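You operate a simulated robot arm through the tools that you are given. There is no shell and no other tool. Be economical: measure what you need, move in short steps, check, and stop when the job is done.

You are at the controls of a simulated two-armed robot. One attempt, no reset.

## Task
Air the room: slide open the window by the sofa table.
Fine: curtain back, white pot slid along to the pink one, latch free, window at least half open.
Where things are to end (x, y in the base frame): white pot with a sill plant within 0.06 m of [0.5, -0.43].

Only the result counts: the job must be done as asked and must still hold three seconds after the hand-in. Knocking over, shifting, dropping, spilling or breaking anything else fails it.

## Robot
Two 7-joint arms with fingered hands on one trunk, on a base that drives. Base frame: it is fixed to the floor where the robot stands at the start and does not move with it; the origin is under the middle of the robot, x ahead of it, y to its left, z up. Lengths are in m, angles in degrees, forces in N, time in s.
The left shoulder is at the start at [0.07, 0.142, 1.359], the right one opposite. With the tool pointing down near the work surface each hand reaches from about 0.36 to 0.78 m from the robot's upright axis, wherever it stands, measured 20 degrees to its own side. Places, roughly: curtain by the sofa table [0.8, -0.1, 1.7]; latch of the window by the sofa table [0.4, -0.6, 1.3]; sash of the window by the sofa table [0.6, -0.5, 1.6]. Payload 3.6 kg a hand.
The TCP of each hand is the grasp point between the finger pads, 0.025 m short of the fingertips. In the tool frame z runs along the fingers and y along their closing line. Largest opening 0.088 m; the body of the gripper starts 0.029 m behind the TCP. The gripper is a hand of 5 fingers: y runs from the thumb to the fingers, the wrist lies at [-0.013, -0.097, -0.162] in the tool frame, and closing takes about 1.5 s.
Orientation is told as [roll, pitch, yaw] about the base's x, y, z axes, in that order, counted from this pose: with the fingers straight down and the wrist toward the robot, the tool's x, y and z point along [0, 1, 0], [1, 0, 0] and [0, 0, -1] of the base frame.

## Interface
- The arms move only by the tool apply_moves. It takes "left_targets", "right_targets" or both (then of equal length, played together; a hand with none holds still); each is a list that holds one entry, the list of rows, each a list of 6 numbers: the turn, a rotation vector about the tool's x, y, z in units of 45 degrees (1.0 is 45 degrees), then the shift along the tool's x, y, z in units of 100 mm (1.0 is 100 mm). In form: [[[rx, ry, rz, tx, ty, tz], ...]]. A call has 1 to 10 rows; each row is the pose to reach, as a shift and turn from the pose commanded when the call began, along the tool's axes at that moment. "left_jaw" and "right_jaw" are, for a hand that has rows, the opening in per cent of the stroke, from 0 (shut) to 100 (fully open), set as the call begins (left out, the last holds). A call with a number of a shift or a turn outside -1 to 1 is refused whole. Each row takes 0.2 s and may step no farther than 0.05 m and 8.6 degrees from the row before; otherwise, or with a gripper value out of range, the whole call is refused. Where a pose cannot be reached the arm comes as near as it can. A force on the tool above 90 N (or 10 N above the force at the start of the call, whichever is more), or a blocked arm, ends the call early, and 0.2 s more pass. The fingers move at their own pace (about 0.072 m/s each) and stop on an object; they squeeze with about 23 N. The grip force told is the motor's: it shows also when the fingers shut on nothing. Time passes only in rows, and 0.2 s behind the last, so rows that repeat a pose let the fingers close. The reply holds the time, the measured pose of the TCP, the force on the tool along the base axes, the opening and the grip force, in the units named above and with some noise, with the torque about the TCP (base axes, N m) and any sound that the robot's microphone picked up.
- Cameras (640 x 400 px; columns grow to the right, rows downward): "scene" is now at [0.1324, -0.0414, 1.6117]; the picture's right is [-0.46, -0.89, 0.00], its down [-0.31, 0.16, -0.94] and it looks along [0.84, -0.43, -0.34] (base axes); focal length 214 px, centre (320, 200). "left" rides on the left gripper at [-0.059, -0.079, -0.105] in its tool frame; the picture's right is [-0.73, -0.32, 0.61], its down [0.62, -0.68, 0.38] and it looks along [0.29, 0.66, 0.70] (tool axes); focal length 234 px, centre (320, 200). "right" rides on the right gripper at [0.059, -0.079, -0.105] in its tool frame; the picture's right is [-0.73, 0.32, -0.61], its down [-0.62, -0.68, 0.38] and it looks along [-0.29, 0.66, 0.70] (tool axes); focal length 234 px, centre (320, 200). There is no depth. A picture from a camera that has moved, and an enlarged one, comes with that camera's place and axes in the base frame and with its lens.
- snapshot(camera): a new picture of that camera. It takes no simulated time.
- raise_lower(by): slides the trunk up (or, below 0, down) by that many m; the arms and the scene camera ride with it, the base frame stays. It gives what a move gives, with no picture.
- base_move(legs): drives the robot by 1 to 6 legs, each [ahead, left, turn to the left] in m, m and degrees, along the robot's own axes; the way and the turn of a leg run together, so that a leg with both is an arc; at most 1.5 m and 180 degrees a leg. The arms and the cameras ride along, it lands a little off, and it stops where it bumps. It gives what a move gives.
- set_fingers(index, middle, ring, little, thumb_bend, thumb_turn, hand): sets how far each is bent, from 0 (flat) to 1 (curled in); at 0.3 the hand is open as for a grip, at 0.7 the pads meet at the TCP. One left out holds its place. A second passes; each finger stops where it meets its share of the squeeze, and holds until it gets a number again. A gripper value or a shape takes the hand back. It gives what a move gives, with no picture; readings hold the bend of each and the force on index, middle, ring, little, thumb and palm. thumb_turn goes from beside the hand (0) to across from the fingers (1), as for a grip.
- preshape(shape, hand): the hand has 5 fingers and takes this shape, open, in about a second: jaw (thumb against the fingers, like two jaws); tri (thumb and two fingers); tip (a fingertip pinch); poke (one finger out to press); point (the index stretched); flat (the hand flat); cup (the hand cupped); fist (a fist). The gripper value then closes the fingers along that shape, each until it touches; the sizes above hold for jaw. It gives what a move gives, with no picture.
- turn_head(pan, tilt): turns the head with the scene camera to pan (to the left, within 86 degrees either way) and tilt (down, from -29 to 69), counted from straight ahead of the robot. It gives what a move gives.
- inspect(camera, box): a new picture of the part [left, top, right, bottom] of that camera's present view, enlarged. It takes no simulated time.
- close_job(): hands the job in; it is judged then, once.

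Go step by step. Nothing tells you exact positions but the pictures and the camera data: compare them with the known pose of the tool, close in by small moves and look again before you grip or let go. The budget is 120 turns and 92 pictures, counting those below and the enlarged ones. Unless the task says otherwise, let go and move clear before handing in, and close with one line.

The tools are called after "Request:" by a JSON object that holds its "api" and its "payload". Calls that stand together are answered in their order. apply_moves: Moves the arms, as the interface text tells. Its arguments: {"type":"object","properties":{"left_targets":{"type":"array","items":{"type":"array","items":{"type":"array","items":{"type":"number"}}}},"left_jaw":{"type":"number"},"right_targets":{"type":"array","items":{"type":"array","items":{"type":"array","items":{"type":"number"}}}},"right_jaw":{"type":"number"}},"required":[]} The other tools are called the same way: raise_lower (by) slides the trunk up or down; preshape (shape, hand) gives the hand a shape; set_fingers (index, middle, ring, little, thumb_bend, thumb_turn, hand) moves the fingers one by one; base_move (legs) drives the base; turn_head (pan, tilt) turns the head that bears the scene camera; snapshot (camera) takes a picture; inspect (camera, box) takes an enlarged picture of a part of a camera's view; close_job () hands the job in.

At the start:

```text
time_s: 0.0
left_ee_pos: [0.4072, -0.0407, 1.5604]
left_ee_rot: [-0.1, 0.0, 0.0]
left_ft_force: [0.2, 0.2, 0.2]
left_wrist_torque: [-0.02, -0.02, 0.01]
left_width: 0.0878
left_gripper_force: 0.0
left_shape: jaw
left_bend: [0.3, 0.3, 0.3, 0.3, 0.3, 0.98]
left_finger forces: [0.1, 0.1, 0.0, 0.1, 0.1, 0.0]
right_ee_pos: [0.3571, -0.4162, 1.6007]
right_ee_rot: [0.1, 0.1, 0.0]
right_ft_force: [-0.4, 0.6, 0.4]
right_wrist_torque: [-0.01, -0.01, -0.03]
right_width: 0.0879
right_gripper_force: 0.1
right_shape: jaw
right_bend: [0.3, 0.3, 0.3, 0.3, 0.3, 0.98]
right_finger forces: [0.0, 0.0, 0.1, 0.0, 0.0, 0.1]
trunk travel left (down, up): [-0.895, 0.045]
robot x, y, heading: [0.0006, 0.0015, 0.1]
head pan, tilt: [-27.2, 20.1]
```

scene: 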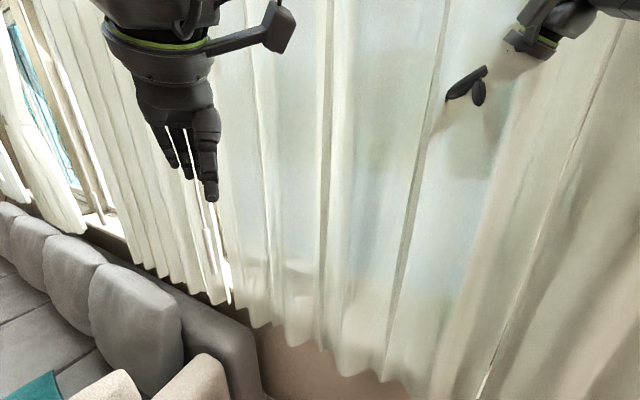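
right: 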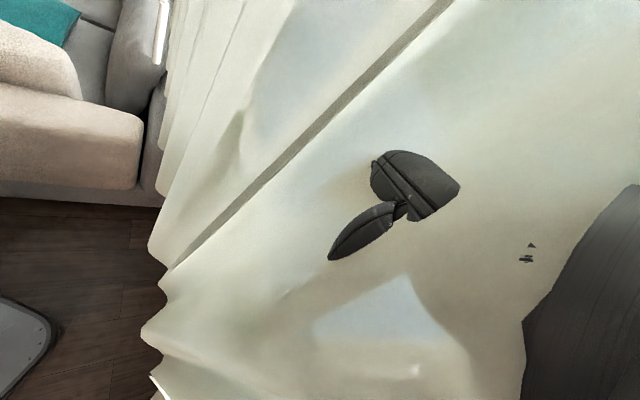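
left: 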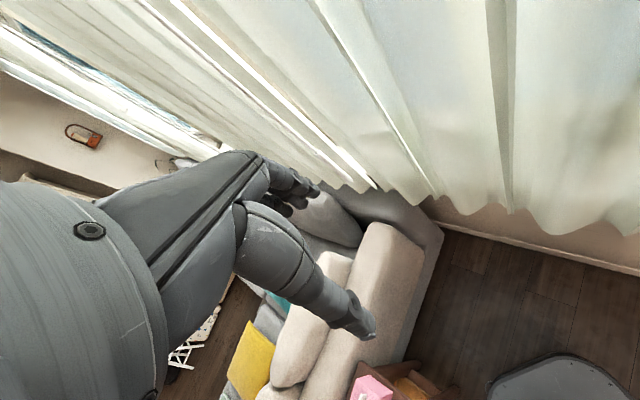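

The right hand looks as if it is partly in the curtain, which covers the window. I'll look around with the head before moving anything.

Request:
{"api": "turn_head", "payload": {"pan": -50, "tilt": 10}}

Request:
{"api": "snapshot", "payload": {"camera": "scene"}}

```text
time_s: 0.9
left_ee_pos: [0.4082, -0.0397, 1.561]
left_ee_rot: [-0.1, -0.1, 0.0]
left_ft_force: [0.2, -0.6, -0.4]
left_wrist_torque: [-0.03, -0.02, -0.02]
left_width: 0.0878
left_gripper_force: 0.1
left_shape: jaw
left_bend: [0.3, 0.3, 0.3, 0.3, 0.3, 0.98]
left_finger forces: [0.1, 0.1, 0.0, 0.1, 0.0, 0.1]
right_ee_pos: [0.3567, -0.4151, 1.5992]
right_ee_rot: [0.0, -0.1, 0.0]
right_ft_force: [-0.6, 0.5, 0.0]
right_wrist_torque: [-0.02, 0.02, 0.01]
right_width: 0.0878
right_gripper_force: 0.2
right_shape: jaw
right_bend: [0.3, 0.3, 0.3, 0.3, 0.3, 0.98]
right_finger forces: [0.0, 0.0, 0.0, 0.0, 0.0, 0.0]
trunk travel left (down, up): [-0.895, 0.045]
robot x, y, heading: [-0.0009, -0.0005, 0.1]
head pan, tilt: [-50.0, 10.0]
```

```text
88 pictures are left
camera scene: at [0.1094, -0.07, 1.6281], right [-0.77, -0.64, 0.0], down [-0.11, 0.13, -0.98], along [0.63, -0.75, -0.17], focal length 214 px, centre (320, 200)
```

scene: 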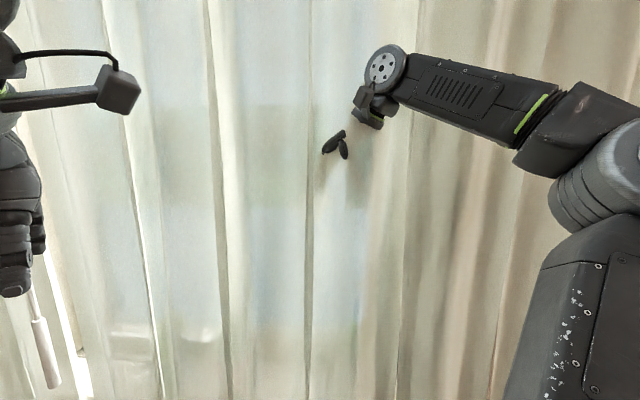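

The right fingers show through the curtain, and there's a wand at the left edge of it. I'll look at that edge, and tilt up for the rail.

Request:
{"api": "turn_head", "payload": {"pan": -10, "tilt": 5}}

Request:
{"api": "snapshot", "payload": {"camera": "scene"}}

Request:
{"api": "turn_head", "payload": {"pan": -40, "tilt": -28}}

Request:
{"api": "snapshot", "payload": {"camera": "scene"}}

Request:
{"api": "turn_head", "payload": {"pan": -40, "tilt": 45}}

Request:
{"api": "snapshot", "payload": {"camera": "scene"}}

```text
time_s: 1.9
left_ee_pos: [0.408, -0.0394, 1.5597]
left_ee_rot: [-0.1, -0.1, 0.1]
left_ft_force: [-0.4, 0.2, 0.2]
left_wrist_torque: [-0.02, -0.01, 0.02]
left_width: 0.0877
left_gripper_force: 0.1
left_shape: jaw
left_bend: [0.3, 0.3, 0.3, 0.3, 0.3, 0.98]
left_finger forces: [0.0, 0.0, 0.0, 0.0, 0.0, 0.0]
right_ee_pos: [0.3573, -0.4162, 1.6002]
right_ee_rot: [0.0, 0.0, 0.0]
right_ft_force: [0.5, 0.3, 0.5]
right_wrist_torque: [0.03, 0.02, 0.0]
right_width: 0.0877
right_gripper_force: 0.1
right_shape: jaw
right_bend: [0.3, 0.3, 0.3, 0.3, 0.3, 0.98]
right_finger forces: [0.0, 0.1, 0.1, 0.0, 0.0, 0.0]
trunk travel left (down, up): [-0.895, 0.045]
robot x, y, heading: [-0.0014, 0.0002, -0.0]
head pan, tilt: [-10.0, 5.0]
```

```text
87 pictures are left
camera scene: at [0.14, -0.0149, 1.6362], right [-0.17, -0.98, 0.0], down [-0.09, 0.02, -1.0], along [0.98, -0.17, -0.09], focal length 214 px, centre (320, 200)
```

scene: 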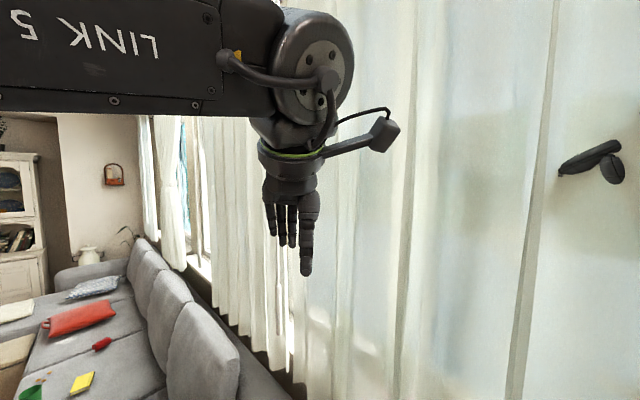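

```text
time_s: 2.9
left_ee_pos: [0.4093, -0.0391, 1.5604]
left_ee_rot: [-0.2, -0.2, 0.1]
left_ft_force: [-0.8, 0.5, 1.0]
left_wrist_torque: [0.0, 0.02, -0.03]
left_width: 0.0877
left_gripper_force: 0.0
left_shape: jaw
left_bend: [0.3, 0.3, 0.3, 0.3, 0.3, 0.98]
left_finger forces: [0.0, 0.1, 0.0, 0.0, 0.0, 0.0]
right_ee_pos: [0.3561, -0.4149, 1.5999]
right_ee_rot: [0.1, 0.0, 0.1]
right_ft_force: [-0.6, -0.1, 0.0]
right_wrist_torque: [-0.04, 0.04, 0.02]
right_width: 0.088
right_gripper_force: 0.1
right_shape: jaw
right_bend: [0.3, 0.3, 0.3, 0.3, 0.3, 0.98]
right_finger forces: [0.0, 0.1, 0.0, 0.1, 0.1, 0.0]
trunk travel left (down, up): [-0.895, 0.045]
robot x, y, heading: [0.0002, 0.0017, -0.1]
head pan, tilt: [-40.0, -28.0]
```

```text
86 pictures are left
camera scene: at [0.1016, -0.0423, 1.6834], right [-0.64, -0.77, 0.0], down [0.36, -0.3, -0.88], along [0.68, -0.57, 0.47], focal length 214 px, centre (320, 200)
```

scene: 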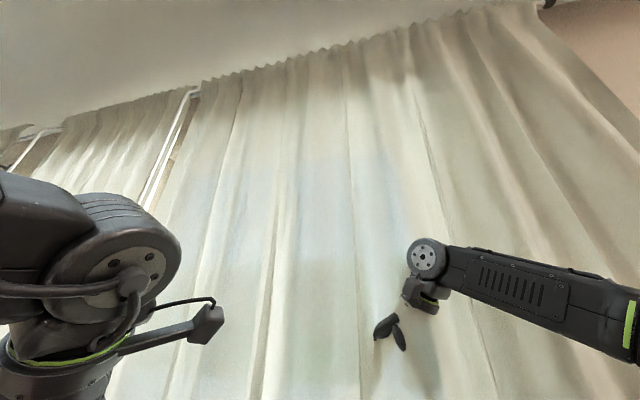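

```text
time_s: 4.4
left_ee_pos: [0.4079, -0.0399, 1.5592]
left_ee_rot: [-0.1, -0.1, 0.1]
left_ft_force: [0.0, 0.0, -0.1]
left_wrist_torque: [0.0, -0.02, 0.04]
left_width: 0.0878
left_gripper_force: 0.3
left_shape: jaw
left_bend: [0.3, 0.3, 0.3, 0.3, 0.3, 0.98]
left_finger forces: [0.0, 0.0, 0.0, 0.1, 0.1, 0.0]
right_ee_pos: [0.3566, -0.4158, 1.5999]
right_ee_rot: [-0.1, 0.0, 0.0]
right_ft_force: [0.0, 0.1, 0.2]
right_wrist_torque: [-0.01, 0.02, -0.03]
right_width: 0.0874
right_gripper_force: 0.1
right_shape: jaw
right_bend: [0.3, 0.3, 0.3, 0.3, 0.3, 0.98]
right_finger forces: [0.0, 0.0, 0.0, 0.0, 0.0, 0.1]
trunk travel left (down, up): [-0.895, 0.045]
robot x, y, heading: [0.0002, -0.0028, -0.1]
head pan, tilt: [-40.0, 45.0]
```

```text
85 pictures are left
camera scene: at [0.112, -0.0511, 1.5732], right [-0.64, -0.77, 0.0], down [-0.54, 0.45, -0.71], along [0.54, -0.45, -0.71], focal length 214 px, centre (320, 200)
```

scene: 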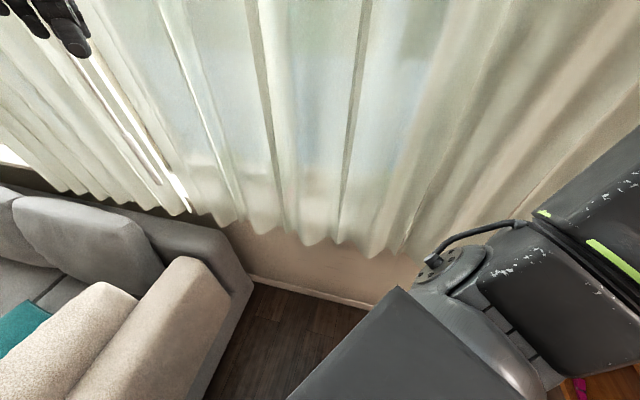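

The wall appears to run along about [0.78, 0.63], with its normal at about -51° and about 0.68 m away. The curtain's free edge is near t≈0.56 on the left and its folds are dense on the right, so it opens to the right. I'll draw the right hand out of the curtain and look at the right side.

Request:
{"api": "apply_moves", "payload": {"right_targets": [[[0, 0, 0, 0.3, -0.25, 0], [0, 0, 0, 0.6, -0.5, 0], [0, 0, 0, 0.9, -0.75, 0]]]}}

Request:
{"api": "turn_head", "payload": {"pan": -80, "tilt": 20}}

Request:
{"api": "snapshot", "payload": {"camera": "scene"}}

Request:
{"api": "turn_head", "payload": {"pan": -12, "tilt": 25}}

Request:
{"api": "inspect", "payload": {"camera": "scene", "box": [160, 100, 480, 300]}}

```text
time_s: 5.2
left_ee_pos: [0.4085, -0.0395, 1.5605]
left_ee_rot: [-0.1, -0.1, 0.1]
left_ft_force: [0.6, -0.9, -0.9]
left_wrist_torque: [-0.01, -0.01, 0.0]
left_width: 0.0876
left_gripper_force: 0.0
left_shape: jaw
left_bend: [0.3, 0.3, 0.3, 0.3, 0.3, 0.98]
left_finger forces: [0.0, 0.1, 0.1, 0.1, 0.0, 0.0]
right_ee_pos: [0.2891, -0.3246, 1.5842]
right_ee_rot: [0.0, -0.3, 0.0]
right_ft_force: [0.1, 0.2, -0.1]
right_wrist_torque: [0.02, 0.01, 0.01]
right_width: 0.0878
right_gripper_force: 0.0
right_shape: jaw
right_bend: [0.3, 0.3, 0.3, 0.3, 0.3, 0.98]
right_finger forces: [0.1, 0.1, 0.1, 0.0, 0.1, 0.0]
right hand out of reach, approached as far as the arm can: row 2, 3
trunk travel left (down, up): [-0.895, 0.045]
robot x, y, heading: [0.0009, -0.0053, -0.1]
head pan, tilt: [-40.0, 45.0]
```

```text
time_s: 6.2
left_ee_pos: [0.4076, -0.0392, 1.5596]
left_ee_rot: [-0.1, -0.1, 0.0]
left_ft_force: [-0.3, -0.6, 0.8]
left_wrist_torque: [-0.01, 0.0, -0.03]
left_width: 0.0877
left_gripper_force: 0.0
left_shape: jaw
left_bend: [0.3, 0.3, 0.3, 0.3, 0.3, 0.98]
left_finger forces: [0.0, 0.0, 0.0, 0.0, 0.0, 0.1]
right_ee_pos: [0.2893, -0.3256, 1.5838]
right_ee_rot: [0.1, -0.2, 0.0]
right_ft_force: [0.7, 0.2, 0.9]
right_wrist_torque: [0.0, -0.01, -0.02]
right_width: 0.0876
right_gripper_force: 0.1
right_shape: jaw
right_bend: [0.3, 0.3, 0.3, 0.3, 0.3, 0.98]
right_finger forces: [0.0, 0.1, 0.0, 0.1, 0.1, 0.1]
trunk travel left (down, up): [-0.895, 0.045]
robot x, y, heading: [0.0014, -0.0004, 0.1]
head pan, tilt: [-80.0, 20.0]
```

```text
84 pictures are left
camera scene: at [0.0659, -0.0904, 1.6118], right [-0.98, -0.17, 0.0], down [-0.06, 0.34, -0.94], along [0.16, -0.93, -0.34], focal length 214 px, centre (320, 200)
```

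scene: 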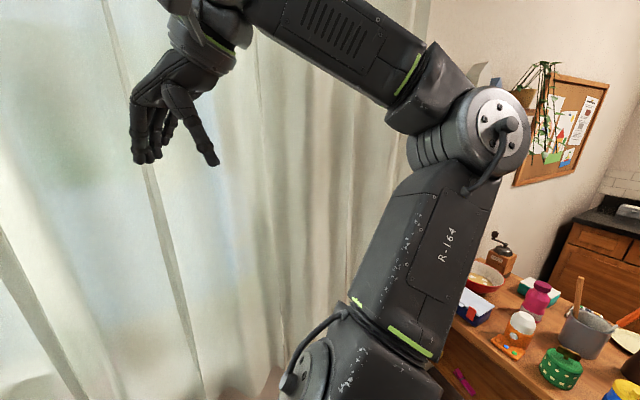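

```text
time_s: 7.6
left_ee_pos: [0.4081, -0.0397, 1.5605]
left_ee_rot: [0.0, -0.1, 0.1]
left_ft_force: [-0.4, 0.4, 1.8]
left_wrist_torque: [-0.02, -0.01, 0.02]
left_width: 0.0877
left_gripper_force: 0.1
left_shape: jaw
left_bend: [0.3, 0.3, 0.3, 0.3, 0.3, 0.98]
left_finger forces: [0.1, 0.0, 0.0, 0.0, 0.0, 0.0]
right_ee_pos: [0.2896, -0.3259, 1.5841]
right_ee_rot: [0.1, -0.2, 0.0]
right_ft_force: [-0.2, -0.8, 0.5]
right_wrist_torque: [0.01, -0.01, 0.04]
right_width: 0.0877
right_gripper_force: 0.0
right_shape: jaw
right_bend: [0.3, 0.3, 0.3, 0.3, 0.3, 0.98]
right_finger forces: [0.0, 0.1, 0.0, 0.0, 0.1, 0.1]
trunk travel left (down, up): [-0.895, 0.045]
robot x, y, heading: [0.0022, -0.0027, -0.0]
head pan, tilt: [-12.0, 25.0]
```

```text
2.00 times, centred on (320, 200) of scene
camera zoom: at [0.1397, -0.0181, 1.6038], right [-0.21, -0.98, 0.0], down [-0.41, 0.09, -0.91], along [0.89, -0.19, -0.42], focal length 429 px, centre (320, 200)
```

zoom: 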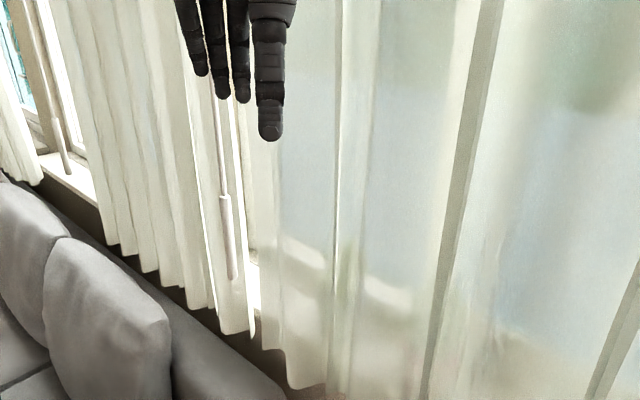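

The wand is at about (0.90, 0.0), with its handle at z 1.1 to 1.27, and seems attached to the left edge of our curtain. I'll turn the robot to face the window.

Request:
{"api": "base_move", "payload": {"legs": [[0, 0, -51]]}}

Request:
{"api": "turn_head", "payload": {"pan": 45, "tilt": 30}}

Request:
{"api": "snapshot", "payload": {"camera": "scene"}}

Request:
{"api": "turn_head", "payload": {"pan": -40, "tilt": 45}}

Request:
{"api": "snapshot", "payload": {"camera": "scene"}}

```text
time_s: 10.3
left_ee_pos: [0.2251, -0.344, 1.5599]
left_ee_rot: [-0.1, 0.0, -51.4]
left_ft_force: [-0.3, -0.2, 0.4]
left_wrist_torque: [-0.02, 0.03, 0.0]
left_width: 0.0878
left_gripper_force: 0.1
left_shape: jaw
left_bend: [0.3, 0.3, 0.3, 0.3, 0.3, 0.98]
left_finger forces: [0.1, 0.1, 0.1, 0.0, 0.0, 0.0]
right_ee_pos: [-0.0735, -0.4298, 1.5841]
right_ee_rot: [-0.1, -0.2, -51.3]
right_ft_force: [-0.7, -0.9, -0.5]
right_wrist_torque: [0.0, -0.02, 0.0]
right_width: 0.0876
right_gripper_force: 0.0
right_shape: jaw
right_bend: [0.3, 0.3, 0.3, 0.3, 0.3, 0.98]
right_finger forces: [0.1, 0.0, 0.0, 0.0, 0.0, 0.1]
trunk travel left (down, up): [-0.895, 0.045]
robot x, y, heading: [0.0011, 0.0018, -51.3]
head pan, tilt: [-12.0, 25.0]
```

```text
time_s: 11.6
left_ee_pos: [0.2241, -0.3435, 1.5597]
left_ee_rot: [-0.1, -0.1, -51.3]
left_ft_force: [0.0, -0.3, -0.3]
left_wrist_torque: [0.0, 0.02, 0.0]
left_width: 0.0876
left_gripper_force: 0.1
left_shape: jaw
left_bend: [0.3, 0.3, 0.3, 0.3, 0.3, 0.98]
left_finger forces: [0.1, 0.1, 0.0, 0.0, 0.0, 0.1]
right_ee_pos: [-0.0726, -0.4308, 1.5833]
right_ee_rot: [-0.1, -0.1, -51.3]
right_ft_force: [-0.1, -0.2, 0.7]
right_wrist_torque: [0.02, -0.02, 0.01]
right_width: 0.0876
right_gripper_force: 0.1
right_shape: jaw
right_bend: [0.3, 0.3, 0.3, 0.3, 0.3, 0.98]
right_finger forces: [0.1, 0.0, 0.0, 0.1, 0.0, 0.0]
trunk travel left (down, up): [-0.895, 0.045]
robot x, y, heading: [-0.0019, 0.0016, -51.3]
head pan, tilt: [45.0, 30.0]
```

```text
82 pictures are left
camera scene: at [0.1207, -0.0479, 1.5958], right [-0.11, -0.99, 0.0], down [-0.5, 0.06, -0.87], along [0.86, -0.1, -0.5], focal length 214 px, centre (320, 200)
```

scene: 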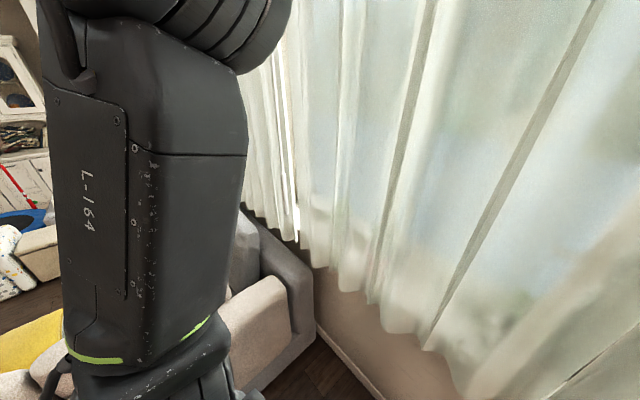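

```text
time_s: 13.2
left_ee_pos: [0.2249, -0.3433, 1.5607]
left_ee_rot: [-0.1, -0.1, -51.2]
left_ft_force: [0.2, -0.6, -1.0]
left_wrist_torque: [-0.02, 0.0, -0.01]
left_width: 0.0878
left_gripper_force: 0.1
left_shape: jaw
left_bend: [0.3, 0.3, 0.3, 0.3, 0.3, 0.98]
left_finger forces: [0.1, 0.0, 0.0, 0.0, 0.0, 0.0]
right_ee_pos: [-0.0724, -0.4292, 1.5843]
right_ee_rot: [0.1, -0.2, -51.2]
right_ft_force: [-0.3, -0.1, 0.7]
right_wrist_torque: [0.0, -0.01, 0.0]
right_width: 0.0878
right_gripper_force: 0.0
right_shape: jaw
right_bend: [0.3, 0.3, 0.3, 0.3, 0.3, 0.98]
right_finger forces: [0.1, 0.0, 0.0, 0.0, 0.1, 0.0]
trunk travel left (down, up): [-0.895, 0.045]
robot x, y, heading: [0.0034, -0.0008, -51.2]
head pan, tilt: [-40.0, 45.0]
```

```text
81 pictures are left
camera scene: at [0.0289, -0.1192, 1.5732], right [-1.0, 0.02, 0.0], down [0.02, 0.71, -0.71], along [-0.02, -0.71, -0.71], focal length 214 px, centre (320, 200)
```

scene: 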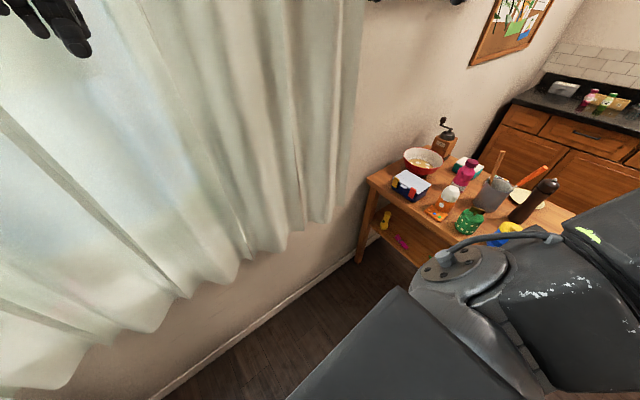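

The table stands clear at t<-0.83 and the sofa face is at t≈0.68. I'll shift the base left 0.2 m and turn the left hand so its fingers point at the window with a horizontal closing line, ready for the wand.

Request:
{"api": "base_move", "payload": {"legs": [[0, 0.2, -1]]}}

Request:
{"api": "apply_moves", "payload": {"left_targets": [[[-0.11, -0.11, -0.11, 0.14, 0, 0.14], [-0.22, -0.22, -0.22, 0.28, 0, 0.28], [-0.33, -0.33, -0.33, 0.42, 0, 0.42], [-0.44, -0.44, -0.44, 0.57, 0, 0.57], [-0.55, -0.55, -0.55, 0.71, 0, 0.71], [-0.66, -0.66, -0.66, 0.86, 0, 0.86], [-0.77, -0.77, -0.77, 1, 0, 1]]]}}

Request:
{"api": "apply_moves", "payload": {"left_targets": [[[-0.11, -0.11, -0.11, 0, 0, 0], [-0.22, -0.22, -0.22, 0, 0, 0], [-0.33, -0.33, -0.33, 0, 0, 0], [-0.44, -0.44, -0.44, 0, 0, 0], [-0.55, -0.55, -0.55, 0, 0, 0], [-0.66, -0.66, -0.66, 0, 0, 0], [-0.77, -0.77, -0.77, 0, 0, 0]]]}}

Request:
{"api": "turn_head", "payload": {"pan": 35, "tilt": 25}}

Request:
{"api": "snapshot", "payload": {"camera": "scene"}}

Request:
{"api": "snapshot", "payload": {"camera": "left"}}

```text
time_s: 14.6
left_ee_pos: [0.326, -0.2621, 1.5629]
left_ee_rot: [0.1, -0.4, -53.0]
left_ft_force: [0.1, 0.2, 0.5]
left_wrist_torque: [-0.01, 0.0, 0.05]
left_width: 0.0877
left_gripper_force: 0.0
left_shape: jaw
left_bend: [0.3, 0.3, 0.3, 0.3, 0.3, 0.98]
left_finger forces: [0.0, 0.1, 0.0, 0.1, 0.0, 0.1]
right_ee_pos: [0.0267, -0.3395, 1.584]
right_ee_rot: [0.2, -0.6, -53.0]
right_ft_force: [0.1, 0.4, 0.0]
right_wrist_torque: [-0.07, -0.03, -0.01]
right_width: 0.0876
right_gripper_force: 0.1
right_shape: jaw
right_bend: [0.3, 0.3, 0.3, 0.3, 0.3, 0.98]
right_finger forces: [0.0, 0.0, 0.0, 0.0, 0.0, 0.0]
trunk travel left (down, up): [-0.895, 0.045]
robot x, y, heading: [0.1202, 0.0838, -52.9]
head pan, tilt: [-40.0, 45.0]
stopped in leg 1: the robot was blocked; the commanded pose is now the measured one
```

```text
time_s: 16.2
left_ee_pos: [0.4139, -0.2058, 1.4579]
left_ee_rot: [-45.2, -19.3, -7.9]
left_ft_force: [-0.1, -0.1, 0.1]
left_wrist_torque: [-0.02, -0.01, 0.02]
left_width: 0.0877
left_gripper_force: 0.0
left_shape: jaw
left_bend: [0.3, 0.3, 0.3, 0.3, 0.3, 0.98]
left_finger forces: [0.0, 0.0, 0.1, 0.0, 0.0, 0.0]
right_ee_pos: [0.0349, -0.3438, 1.584]
right_ee_rot: [0.1, -0.2, -53.0]
right_ft_force: [-0.2, -0.1, 0.1]
right_wrist_torque: [0.0, 0.0, 0.0]
right_width: 0.0876
right_gripper_force: 0.1
right_shape: jaw
right_bend: [0.3, 0.3, 0.3, 0.3, 0.3, 0.98]
right_finger forces: [0.0, 0.0, 0.0, 0.0, 0.0, 0.0]
trunk travel left (down, up): [-0.895, 0.045]
robot x, y, heading: [0.1221, 0.0846, -52.7]
head pan, tilt: [-40.0, 45.0]
```

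```text
time_s: 17.8
left_ee_pos: [0.4442, -0.2446, 1.4284]
left_ee_rot: [-90.2, 0.2, 37.0]
left_ft_force: [0.2, -0.1, -0.8]
left_wrist_torque: [0.02, -0.05, -0.01]
left_width: 0.0877
left_gripper_force: 0.1
left_shape: jaw
left_bend: [0.3, 0.3, 0.3, 0.3, 0.3, 0.98]
left_finger forces: [0.0, 0.0, 0.0, 0.1, 0.0, 0.0]
left hand out of reach, approached as far as the arm can: row 3, 4, 5, 6, 7
right_ee_pos: [0.0341, -0.3451, 1.5827]
right_ee_rot: [0.1, -0.2, -53.0]
right_ft_force: [0.2, 0.1, 0.4]
right_wrist_torque: [-0.02, -0.02, 0.03]
right_width: 0.088
right_gripper_force: 0.1
right_shape: jaw
right_bend: [0.3, 0.3, 0.3, 0.3, 0.3, 0.98]
right_finger forces: [0.0, 0.1, 0.0, 0.0, 0.1, 0.1]
trunk travel left (down, up): [-0.895, 0.045]
robot x, y, heading: [0.1209, 0.0822, -53.1]
head pan, tilt: [-40.0, 45.0]
```

```text
time_s: 19.3
left_ee_pos: [0.4466, -0.2439, 1.4309]
left_ee_rot: [-90.0, 0.6, 37.0]
left_ft_force: [0.0, -0.6, 0.3]
left_wrist_torque: [-0.01, -0.04, 0.01]
left_width: 0.0877
left_gripper_force: 0.0
left_shape: jaw
left_bend: [0.3, 0.3, 0.3, 0.3, 0.3, 0.98]
left_finger forces: [0.0, 0.0, 0.1, 0.0, 0.0, 0.0]
right_ee_pos: [0.0349, -0.3442, 1.5839]
right_ee_rot: [0.1, -0.3, -53.0]
right_ft_force: [-0.3, 0.9, 0.2]
right_wrist_torque: [0.0, -0.02, 0.0]
right_width: 0.0878
right_gripper_force: 0.0
right_shape: jaw
right_bend: [0.3, 0.3, 0.3, 0.3, 0.3, 0.98]
right_finger forces: [0.2, 0.1, 0.0, 0.0, 0.0, 0.0]
trunk travel left (down, up): [-0.895, 0.045]
robot x, y, heading: [0.1161, 0.084, -52.9]
head pan, tilt: [35.0, 25.0]
```

```text
80 pictures are left
camera scene: at [0.1739, -0.0424, 1.5971], right [-0.96, -0.27, 0.0], down [-0.13, 0.47, -0.87], along [0.23, -0.84, -0.49], focal length 214 px, centre (320, 200)
```

scene: 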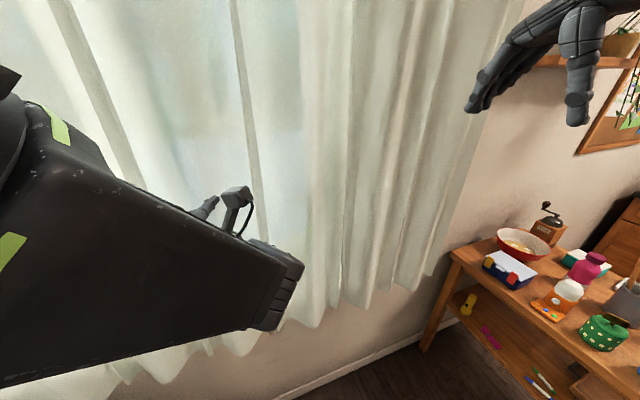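

```text
79 pictures are left
camera left: at [0.3192, -0.2057, 1.489], right [0.11, -0.68, 0.73], down [-0.32, -0.72, -0.62], along [0.94, -0.16, -0.29], focal length 234 px, centre (320, 200)
```

left: 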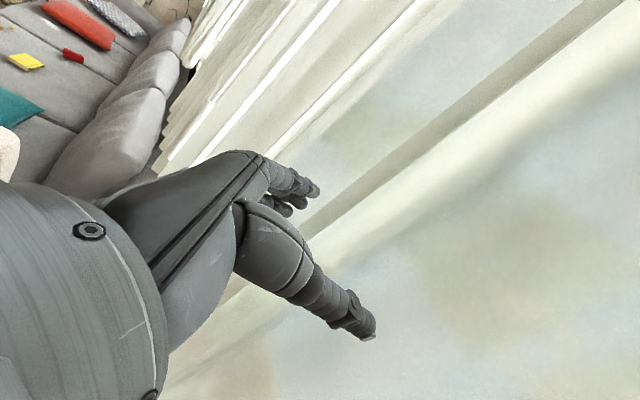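

The base stopped against the sofa side at t≈0.145, and the head view isn't where I asked. Next I'll look again.

Request:
{"api": "turn_head", "payload": {"pan": 40, "tilt": 20}}

Request:
{"api": "snapshot", "payload": {"camera": "scene"}}

```text
time_s: 19.9
left_ee_pos: [0.4463, -0.2435, 1.4305]
left_ee_rot: [-89.9, 0.4, 37.1]
left_ft_force: [-0.3, -0.5, -0.5]
left_wrist_torque: [0.0, 0.0, -0.02]
left_width: 0.0875
left_gripper_force: 0.0
left_shape: jaw
left_bend: [0.3, 0.3, 0.3, 0.3, 0.3, 0.98]
left_finger forces: [0.0, 0.0, 0.1, 0.1, 0.1, 0.0]
right_ee_pos: [0.0345, -0.345, 1.5846]
right_ee_rot: [0.1, -0.2, -53.0]
right_ft_force: [0.2, 0.6, -0.7]
right_wrist_torque: [-0.01, 0.01, 0.0]
right_width: 0.0875
right_gripper_force: 0.0
right_shape: jaw
right_bend: [0.3, 0.3, 0.3, 0.3, 0.3, 0.98]
right_finger forces: [0.1, 0.0, 0.1, 0.1, 0.0, 0.0]
trunk travel left (down, up): [-0.895, 0.045]
robot x, y, heading: [0.12, 0.0847, -53.0]
head pan, tilt: [40.0, 20.0]
```

```text
78 pictures are left
camera scene: at [0.1742, -0.044, 1.6052], right [-0.96, -0.27, 0.0], down [-0.11, 0.39, -0.91], along [0.24, -0.88, -0.41], focal length 214 px, centre (320, 200)
```

scene: 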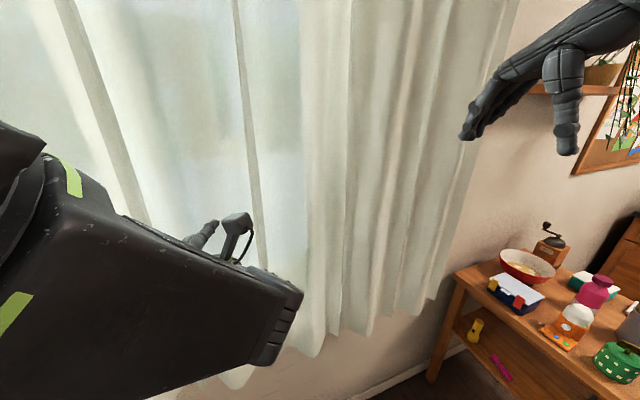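

The left forearm is physically blocking the head. I'll move the left hand left and down toward the wand, staying off the curtain, and then re-look.

Request:
{"api": "apply_moves", "payload": {"left_targets": [[[0, 0, 0, 0.3, 0.33, 0], [0, 0, 0, 0.6, 0.66, 0], [0, 0, 0, 0.9, 1, 0]]]}}

Request:
{"api": "apply_moves", "payload": {"left_targets": [[[0, 0, 0, 0.3, 0.33, 0], [0, 0, 0, 0.6, 0.66, 0], [0, 0, 0, 0.9, 1, 0]]]}}

Request:
{"api": "apply_moves", "payload": {"left_targets": [[[0, 0, 0, 0.1, 0.33, 0], [0, 0, 0, 0.2, 0.66, 0], [0, 0, 0, 0.3, 1, 0]]]}}

Request:
{"api": "turn_head", "payload": {"pan": 40, "tilt": 25}}

Request:
{"api": "snapshot", "payload": {"camera": "scene"}}

Request:
{"api": "snapshot", "payload": {"camera": "left"}}

```text
time_s: 20.7
left_ee_pos: [0.5021, -0.1846, 1.3544]
left_ee_rot: [-89.7, 0.7, 37.4]
left_ft_force: [-0.1, 1.0, -0.1]
left_wrist_torque: [-0.03, 0.01, 0.02]
left_width: 0.0876
left_gripper_force: 0.0
left_shape: jaw
left_bend: [0.3, 0.3, 0.3, 0.3, 0.3, 0.98]
left_finger forces: [0.0, 0.0, 0.1, 0.0, 0.1, 0.0]
left hand out of reach, approached as far as the arm can: row 3
right_ee_pos: [0.0339, -0.3441, 1.5837]
right_ee_rot: [0.1, -0.3, -53.0]
right_ft_force: [0.2, 0.6, 0.5]
right_wrist_torque: [0.03, -0.03, -0.01]
right_width: 0.0877
right_gripper_force: 0.0
right_shape: jaw
right_bend: [0.3, 0.3, 0.3, 0.3, 0.3, 0.98]
right_finger forces: [0.0, 0.0, 0.0, 0.0, 0.1, 0.0]
trunk travel left (down, up): [-0.895, 0.045]
robot x, y, heading: [0.1207, 0.0842, -53.0]
head pan, tilt: [40.0, 20.0]
```

```text
time_s: 21.5
left_ee_pos: [0.5039, -0.154, 1.3383]
left_ee_rot: [-89.6, 2.9, 38.0]
left_ft_force: [0.5, -0.1, 0.2]
left_wrist_torque: [-0.02, 0.01, 0.0]
left_width: 0.0879
left_gripper_force: 0.1
left_shape: jaw
left_bend: [0.3, 0.3, 0.3, 0.3, 0.3, 0.98]
left_finger forces: [0.1, 0.0, 0.1, 0.0, 0.1, 0.0]
left hand out of reach, approached as far as the arm can: row 1, 2, 3
right_ee_pos: [0.0345, -0.3443, 1.5832]
right_ee_rot: [0.0, -0.2, -53.0]
right_ft_force: [-0.5, 0.5, -0.4]
right_wrist_torque: [-0.02, 0.02, -0.02]
right_width: 0.0877
right_gripper_force: 0.0
right_shape: jaw
right_bend: [0.3, 0.3, 0.3, 0.3, 0.3, 0.98]
right_finger forces: [0.1, 0.1, 0.0, 0.1, 0.1, 0.1]
trunk travel left (down, up): [-0.895, 0.045]
robot x, y, heading: [0.1182, 0.0846, -53.1]
head pan, tilt: [40.0, 20.0]
```

```text
time_s: 22.3
left_ee_pos: [0.5034, -0.1544, 1.3408]
left_ee_rot: [-89.6, 2.8, 38.0]
left_ft_force: [-0.3, 0.0, -0.9]
left_wrist_torque: [0.02, 0.01, -0.01]
left_width: 0.0878
left_gripper_force: 0.0
left_shape: jaw
left_bend: [0.3, 0.3, 0.3, 0.3, 0.3, 0.98]
left_finger forces: [0.0, 0.1, 0.0, 0.0, 0.1, 0.1]
left hand out of reach, approached as far as the arm can: row 1, 2, 3
right_ee_pos: [0.0353, -0.3435, 1.5837]
right_ee_rot: [0.1, -0.2, -53.0]
right_ft_force: [-0.1, -0.6, 0.3]
right_wrist_torque: [0.0, 0.01, 0.01]
right_width: 0.0877
right_gripper_force: 0.1
right_shape: jaw
right_bend: [0.3, 0.3, 0.3, 0.3, 0.3, 0.98]
right_finger forces: [0.0, 0.0, 0.0, 0.0, 0.0, 0.0]
trunk travel left (down, up): [-0.895, 0.045]
robot x, y, heading: [0.1188, 0.0844, -52.9]
head pan, tilt: [40.0, 20.0]
```

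```text
time_s: 23.0
left_ee_pos: [0.5041, -0.1531, 1.3394]
left_ee_rot: [-89.5, 2.8, 38.1]
left_ft_force: [0.3, 0.3, -0.5]
left_wrist_torque: [-0.02, 0.01, 0.0]
left_width: 0.0878
left_gripper_force: 0.0
left_shape: jaw
left_bend: [0.3, 0.3, 0.3, 0.3, 0.3, 0.98]
left_finger forces: [0.1, 0.0, 0.0, 0.0, 0.0, 0.0]
right_ee_pos: [0.0351, -0.3437, 1.5829]
right_ee_rot: [0.1, -0.2, -53.0]
right_ft_force: [-1.0, -0.2, -0.1]
right_wrist_torque: [-0.04, 0.04, -0.01]
right_width: 0.0877
right_gripper_force: 0.1
right_shape: jaw
right_bend: [0.3, 0.3, 0.3, 0.3, 0.3, 0.98]
right_finger forces: [0.0, 0.1, 0.2, 0.0, 0.0, 0.0]
trunk travel left (down, up): [-0.895, 0.045]
robot x, y, heading: [0.1216, 0.0818, -53.0]
head pan, tilt: [40.0, 25.0]
```

```text
77 pictures are left
camera scene: at [0.199, -0.0335, 1.6076], right [-0.85, -0.53, 0.0], down [-0.2, 0.33, -0.92], along [0.49, -0.78, -0.38], focal length 214 px, centre (320, 200)
```

scene: 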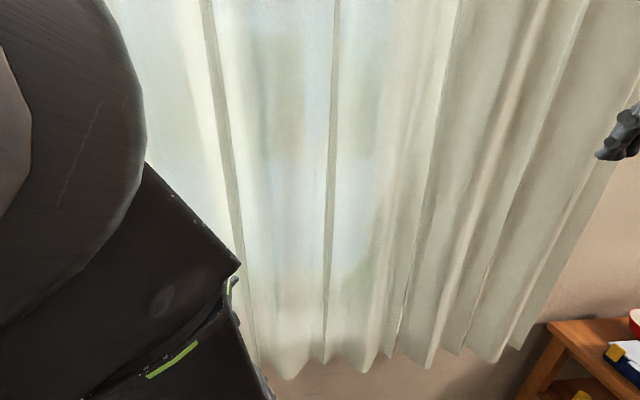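

```text
76 pictures are left
camera left: at [0.379, -0.1169, 1.4021], right [0.15, -0.66, 0.74], down [-0.33, -0.74, -0.59], along [0.93, -0.15, -0.33], focal length 234 px, centre (320, 200)
```

left: 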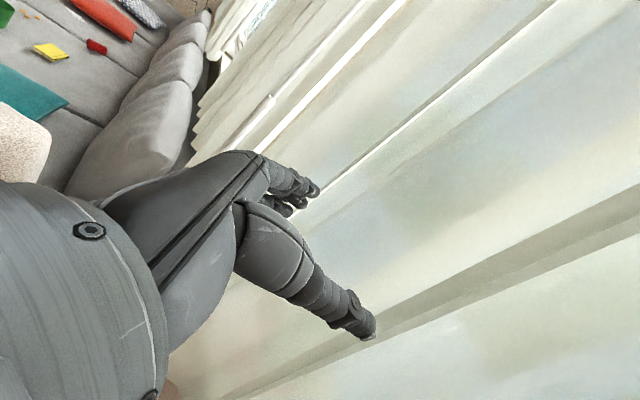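

In this wrist orientation the arm can't reach sideways. Instead I'll turn the base left so the wand is nearly straight ahead of the left shoulder, after backing 6 cm off the sofa.

Request:
{"api": "base_move", "payload": {"legs": [[0, -0.06, 0], [0, 0, 33]]}}

Request:
{"api": "turn_head", "payload": {"pan": 10, "tilt": 25}}

Request:
{"api": "snapshot", "payload": {"camera": "scene"}}

Request:
{"api": "snapshot", "payload": {"camera": "left"}}

```text
time_s: 25.5
left_ee_pos: [0.5213, 0.0569, 1.3406]
left_ee_rot: [-89.7, 2.7, 71.0]
left_ft_force: [-0.1, -0.3, 0.4]
left_wrist_torque: [0.02, 0.01, 0.02]
left_width: 0.0881
left_gripper_force: 0.0
left_shape: jaw
left_bend: [0.3, 0.3, 0.3, 0.3, 0.3, 0.98]
left_finger forces: [0.0, 0.0, 0.0, 0.1, 0.1, 0.1]
right_ee_pos: [0.231, -0.3593, 1.5829]
right_ee_rot: [0.2, -0.2, -20.0]
right_ft_force: [-0.9, -0.6, 0.4]
right_wrist_torque: [0.04, -0.02, 0.01]
right_width: 0.0878
right_gripper_force: 0.0
right_shape: jaw
right_bend: [0.3, 0.3, 0.3, 0.3, 0.3, 0.98]
right_finger forces: [0.0, 0.1, 0.1, 0.0, 0.1, 0.0]
trunk travel left (down, up): [-0.895, 0.045]
robot x, y, heading: [0.0735, 0.0466, -20.3]
head pan, tilt: [40.0, 25.0]
```

```text
time_s: 26.5
left_ee_pos: [0.5221, 0.0584, 1.3394]
left_ee_rot: [-89.5, 3.1, 71.2]
left_ft_force: [-0.1, 0.0, 0.3]
left_wrist_torque: [-0.02, -0.01, -0.01]
left_width: 0.0879
left_gripper_force: 0.0
left_shape: jaw
left_bend: [0.3, 0.3, 0.3, 0.3, 0.3, 0.98]
left_finger forces: [0.1, 0.0, 0.1, 0.0, 0.0, 0.1]
right_ee_pos: [0.2333, -0.3578, 1.5836]
right_ee_rot: [0.1, -0.2, -20.0]
right_ft_force: [-0.1, 0.2, -0.3]
right_wrist_torque: [-0.03, 0.0, 0.0]
right_width: 0.0878
right_gripper_force: 0.0
right_shape: jaw
right_bend: [0.3, 0.3, 0.3, 0.3, 0.3, 0.98]
right_finger forces: [0.1, 0.1, 0.1, 0.0, 0.0, 0.0]
trunk travel left (down, up): [-0.895, 0.045]
robot x, y, heading: [0.0736, 0.0485, -20.2]
head pan, tilt: [10.0, 25.0]
```

```text
75 pictures are left
camera scene: at [0.2036, -0.0046, 1.6065], right [-0.39, -0.92, 0.0], down [-0.36, 0.15, -0.92], along [0.85, -0.36, -0.4], focal length 214 px, centre (320, 200)
```

scene: 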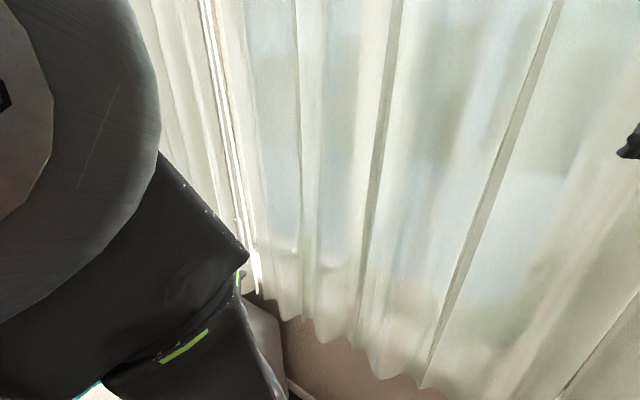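

```text
74 pictures are left
camera left: at [0.3993, 0.0213, 1.4026], right [0.49, -0.47, 0.74], down [0.13, -0.8, -0.59], along [0.86, 0.38, -0.33], focal length 234 px, centre (320, 200)
```

left: 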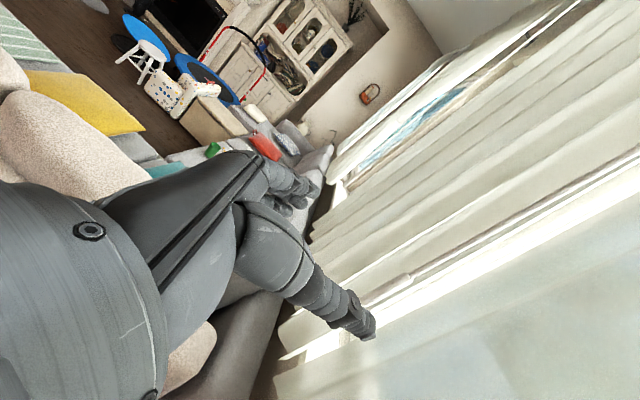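

The wand shows in the left camera at about (0.90, 0.0), consistent with before. I'll advance the left hand toward it.

Request:
{"api": "apply_moves", "payload": {"left_targets": [[[0, 0, 0, 0.2, 0.1, 0.33], [0, 0, 0, 0.4, 0.2, 0.66], [0, 0, 0, 0.6, 0.3, 1]]], "left_jaw": 100}}

Request:
{"api": "apply_moves", "payload": {"left_targets": [[[0, 0, 0, 0.2, 0.1, 0.33], [0, 0, 0, 0.4, 0.2, 0.66], [0, 0, 0, 0.6, 0.3, 1]]]}}

Request:
{"api": "snapshot", "payload": {"camera": "left"}}

Request:
{"api": "turn_head", "payload": {"pan": 25, "tilt": 25}}

Request:
{"api": "snapshot", "payload": {"camera": "scene"}}

```text
time_s: 27.3
left_ee_pos: [0.5445, 0.0152, 1.336]
left_ee_rot: [-89.9, 5.8, 71.8]
left_ft_force: [0.3, -0.1, 0.6]
left_wrist_torque: [0.0, -0.01, 0.0]
left_width: 0.0875
left_gripper_force: 0.0
left_shape: jaw
left_bend: [0.3, 0.3, 0.3, 0.3, 0.3, 0.98]
left_finger forces: [0.0, 0.1, 0.0, 0.0, 0.0, 0.0]
left hand out of reach, approached as far as the arm can: row 1, 2, 3
right_ee_pos: [0.2339, -0.3587, 1.5837]
right_ee_rot: [0.0, -0.1, -20.0]
right_ft_force: [0.2, -0.2, 0.0]
right_wrist_torque: [0.0, -0.01, -0.04]
right_width: 0.0879
right_gripper_force: 0.0
right_shape: jaw
right_bend: [0.3, 0.3, 0.3, 0.3, 0.3, 0.98]
right_finger forces: [0.0, 0.0, 0.0, 0.1, 0.0, 0.0]
trunk travel left (down, up): [-0.895, 0.045]
robot x, y, heading: [0.0703, 0.0443, -20.1]
head pan, tilt: [10.0, 25.0]
```

```text
time_s: 28.1
left_ee_pos: [0.552, 0.0071, 1.3388]
left_ee_rot: [-89.7, 5.6, 72.3]
left_ft_force: [-0.2, 1.1, 0.4]
left_wrist_torque: [0.0, 0.03, 0.02]
left_width: 0.0878
left_gripper_force: 0.1
left_shape: jaw
left_bend: [0.3, 0.3, 0.3, 0.3, 0.3, 0.98]
left_finger forces: [0.0, 0.0, 0.0, 0.0, 0.1, 0.0]
left hand out of reach, approached as far as the arm can: row 1, 2, 3
right_ee_pos: [0.2323, -0.3576, 1.5833]
right_ee_rot: [0.2, -0.2, -19.9]
right_ft_force: [0.2, 0.7, 0.7]
right_wrist_torque: [-0.02, -0.01, 0.0]
right_width: 0.0877
right_gripper_force: 0.1
right_shape: jaw
right_bend: [0.3, 0.3, 0.3, 0.3, 0.3, 0.98]
right_finger forces: [0.0, 0.0, 0.0, 0.0, 0.0, 0.1]
trunk travel left (down, up): [-0.895, 0.045]
robot x, y, heading: [0.0685, 0.0434, -20.0]
head pan, tilt: [10.0, 25.0]
```

```text
73 pictures are left
camera left: at [0.4299, -0.0287, 1.4049], right [0.5, -0.42, 0.75], down [0.14, -0.82, -0.56], along [0.85, 0.38, -0.36], focal length 234 px, centre (320, 200)
```

left: 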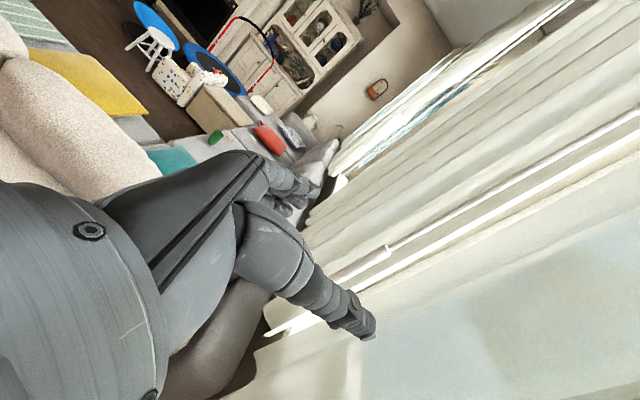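

```text
time_s: 28.9
left_ee_pos: [0.5519, 0.0075, 1.3375]
left_ee_rot: [-89.5, 5.7, 72.3]
left_ft_force: [0.3, 1.0, -0.3]
left_wrist_torque: [-0.02, 0.04, 0.0]
left_width: 0.0877
left_gripper_force: 0.0
left_shape: jaw
left_bend: [0.3, 0.3, 0.3, 0.3, 0.3, 0.98]
left_finger forces: [0.0, 0.1, 0.0, 0.1, 0.1, 0.0]
right_ee_pos: [0.2321, -0.3583, 1.582]
right_ee_rot: [0.1, -0.2, -20.0]
right_ft_force: [0.3, 0.2, -0.4]
right_wrist_torque: [-0.01, 0.0, -0.04]
right_width: 0.0878
right_gripper_force: 0.1
right_shape: jaw
right_bend: [0.3, 0.3, 0.3, 0.3, 0.3, 0.98]
right_finger forces: [0.0, 0.0, 0.0, 0.1, 0.0, 0.0]
trunk travel left (down, up): [-0.895, 0.045]
robot x, y, heading: [0.0695, 0.047, -20.0]
head pan, tilt: [25.0, 25.0]
```

```text
72 pictures are left
camera scene: at [0.2098, 0.0392, 1.6038], right [0.09, -1.0, 0.0], down [-0.42, -0.04, -0.91], along [0.9, 0.08, -0.42], focal length 214 px, centre (320, 200)
```

scene: 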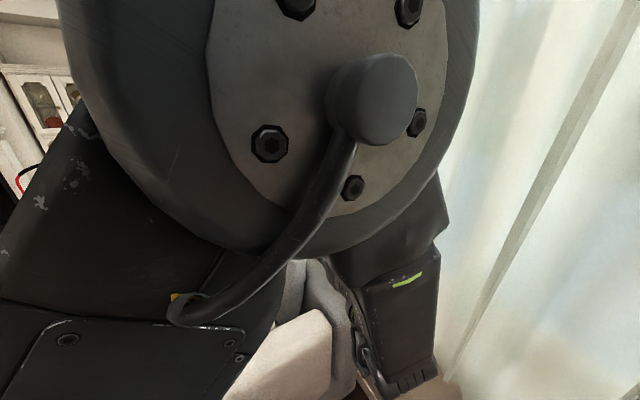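

The elbow is folded up in front of the head, so the fully horizontal orientation is bad. The half-turned pose, fingers forward and down, reached well and also suits the wand at this heading, so I'll go back to it.

Request:
{"api": "apply_moves", "payload": {"left_targets": [[[0.11, 0.11, 0.11, 0, 0, 0], [0.22, 0.22, 0.22, 0, 0, 0], [0.33, 0.33, 0.33, 0, 0, 0], [0.44, 0.44, 0.44, 0, 0, 0], [0.55, 0.55, 0.55, 0, 0, 0], [0.66, 0.66, 0.66, 0, 0, 0], [0.77, 0.77, 0.77, 0, 0, 0]]]}}

Request:
{"api": "turn_head", "payload": {"pan": 10, "tilt": 20}}

Request:
{"api": "snapshot", "payload": {"camera": "scene"}}

```text
time_s: 30.5
left_ee_pos: [0.5498, 0.0024, 1.3353]
left_ee_rot: [-46.8, -17.2, 26.5]
left_ft_force: [-0.5, 0.3, 0.3]
left_wrist_torque: [0.02, 0.0, -0.02]
left_width: 0.088
left_gripper_force: 0.0
left_shape: jaw
left_bend: [0.3, 0.3, 0.3, 0.3, 0.3, 0.98]
left_finger forces: [0.0, 0.0, 0.1, 0.0, 0.1, 0.0]
right_ee_pos: [0.2331, -0.3564, 1.5846]
right_ee_rot: [0.0, -0.1, -20.0]
right_ft_force: [-0.2, -0.1, -0.3]
right_wrist_torque: [0.0, 0.01, 0.01]
right_width: 0.0876
right_gripper_force: 0.1
right_shape: jaw
right_bend: [0.3, 0.3, 0.3, 0.3, 0.3, 0.98]
right_finger forces: [0.0, 0.0, 0.0, 0.0, 0.1, 0.0]
trunk travel left (down, up): [-0.895, 0.045]
robot x, y, heading: [0.073, 0.0453, -20.1]
head pan, tilt: [25.0, 25.0]
```

```text
time_s: 31.2
left_ee_pos: [0.5498, 0.0005, 1.3359]
left_ee_rot: [-46.8, -17.2, 26.6]
left_ft_force: [-0.4, -0.6, 0.1]
left_wrist_torque: [0.02, 0.01, -0.01]
left_width: 0.0876
left_gripper_force: 0.1
left_shape: jaw
left_bend: [0.3, 0.3, 0.3, 0.3, 0.3, 0.98]
left_finger forces: [0.0, 0.1, 0.1, 0.0, 0.0, 0.1]
right_ee_pos: [0.2329, -0.3578, 1.583]
right_ee_rot: [0.1, -0.1, -20.1]
right_ft_force: [-0.1, -0.4, -0.5]
right_wrist_torque: [-0.03, -0.03, -0.02]
right_width: 0.0876
right_gripper_force: 0.1
right_shape: jaw
right_bend: [0.3, 0.3, 0.3, 0.3, 0.3, 0.98]
right_finger forces: [0.0, 0.1, 0.0, 0.0, 0.0, 0.0]
trunk travel left (down, up): [-0.895, 0.045]
robot x, y, heading: [0.0722, 0.0477, -20.0]
head pan, tilt: [10.0, 20.0]
```

```text
71 pictures are left
camera scene: at [0.2102, 0.0158, 1.6118], right [-0.17, -0.98, 0.0], down [-0.34, 0.06, -0.94], along [0.93, -0.16, -0.34], focal length 214 px, centre (320, 200)
```

scene: 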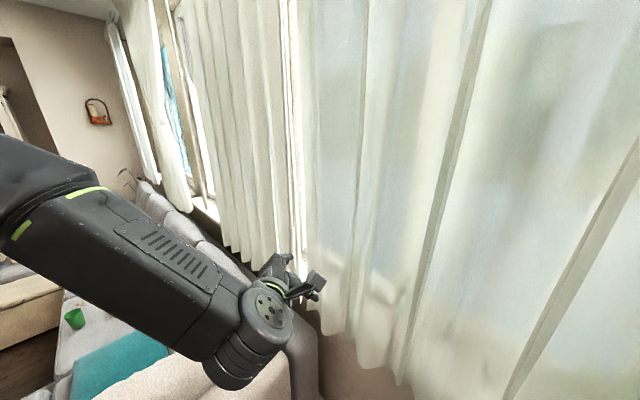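

The arm is clear of the head now. I'm moving the left hand toward a pre-grasp about 9 cm short of the wand.

Request:
{"api": "apply_moves", "payload": {"left_targets": [[[0, 0, 0, 0.05, 0.29, 0.18], [0, 0, 0, 0.1, 0.58, 0.36], [0, 0, 0, 0.16, 0.87, 0.55]]]}}

Request:
{"api": "apply_moves", "payload": {"left_targets": [[[0, 0, 0, 0.05, 0.29, 0.18], [0, 0, 0, 0.1, 0.58, 0.36], [0, 0, 0, 0.16, 0.87, 0.55]]]}}

Request:
{"api": "snapshot", "payload": {"camera": "scene"}}

Request:
{"api": "snapshot", "payload": {"camera": "left"}}

```text
time_s: 32.0
left_ee_pos: [0.6514, 0.0176, 1.3121]
left_ee_rot: [-46.7, -17.3, 26.5]
left_ft_force: [0.6, 0.1, 0.6]
left_wrist_torque: [0.0, -0.01, -0.02]
left_width: 0.088
left_gripper_force: 0.1
left_shape: jaw
left_bend: [0.3, 0.3, 0.3, 0.3, 0.3, 0.98]
left_finger forces: [0.0, 0.0, 0.0, 0.0, 0.0, 0.0]
right_ee_pos: [0.2337, -0.3569, 1.5834]
right_ee_rot: [0.1, -0.3, -20.0]
right_ft_force: [-0.3, -0.3, -0.3]
right_wrist_torque: [-0.01, 0.02, 0.01]
right_width: 0.0876
right_gripper_force: 0.1
right_shape: jaw
right_bend: [0.3, 0.3, 0.3, 0.3, 0.3, 0.98]
right_finger forces: [0.1, 0.1, 0.0, 0.1, 0.0, 0.1]
trunk travel left (down, up): [-0.895, 0.045]
robot x, y, heading: [0.072, 0.0486, -20.0]
head pan, tilt: [10.0, 20.0]
```

```text
time_s: 32.8
left_ee_pos: [0.7506, 0.0384, 1.2932]
left_ee_rot: [-46.8, -17.3, 26.6]
left_ft_force: [0.7, 0.1, -0.1]
left_wrist_torque: [-0.03, -0.01, -0.04]
left_width: 0.0879
left_gripper_force: 0.1
left_shape: jaw
left_bend: [0.3, 0.3, 0.3, 0.3, 0.3, 0.98]
left_finger forces: [0.1, 0.0, 0.0, 0.0, 0.0, 0.0]
right_ee_pos: [0.2324, -0.3578, 1.5837]
right_ee_rot: [0.0, -0.2, -20.0]
right_ft_force: [-0.1, 0.5, 0.3]
right_wrist_torque: [-0.01, -0.02, 0.01]
right_width: 0.0877
right_gripper_force: 0.0
right_shape: jaw
right_bend: [0.3, 0.3, 0.3, 0.3, 0.3, 0.98]
right_finger forces: [0.0, 0.0, 0.0, 0.1, 0.1, 0.0]
trunk travel left (down, up): [-0.895, 0.045]
robot x, y, heading: [0.0722, 0.0461, -20.0]
head pan, tilt: [10.0, 20.0]
```

```text
70 pictures are left
camera scene: at [0.2107, 0.0149, 1.6118], right [-0.17, -0.98, 0.0], down [-0.34, 0.06, -0.94], along [0.93, -0.16, -0.34], focal length 214 px, centre (320, 200)
```

scene: 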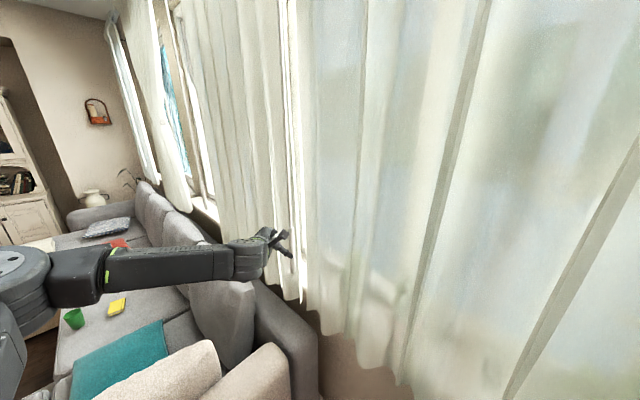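

```text
69 pictures are left
camera left: at [0.6362, 0.0215, 1.3777], right [0.11, -0.99, 0.01], down [-0.46, -0.06, -0.89], along [0.88, 0.1, -0.46], focal length 234 px, centre (320, 200)
```

left: 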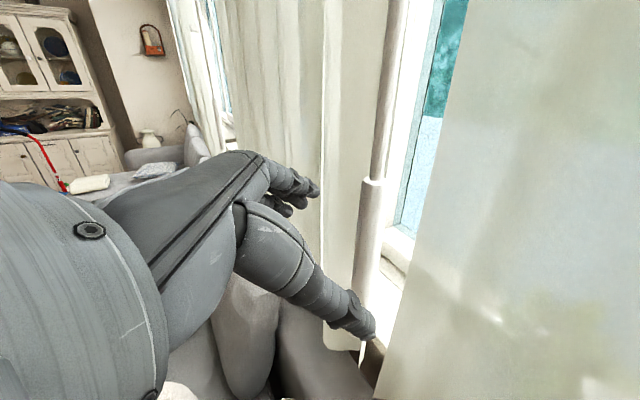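

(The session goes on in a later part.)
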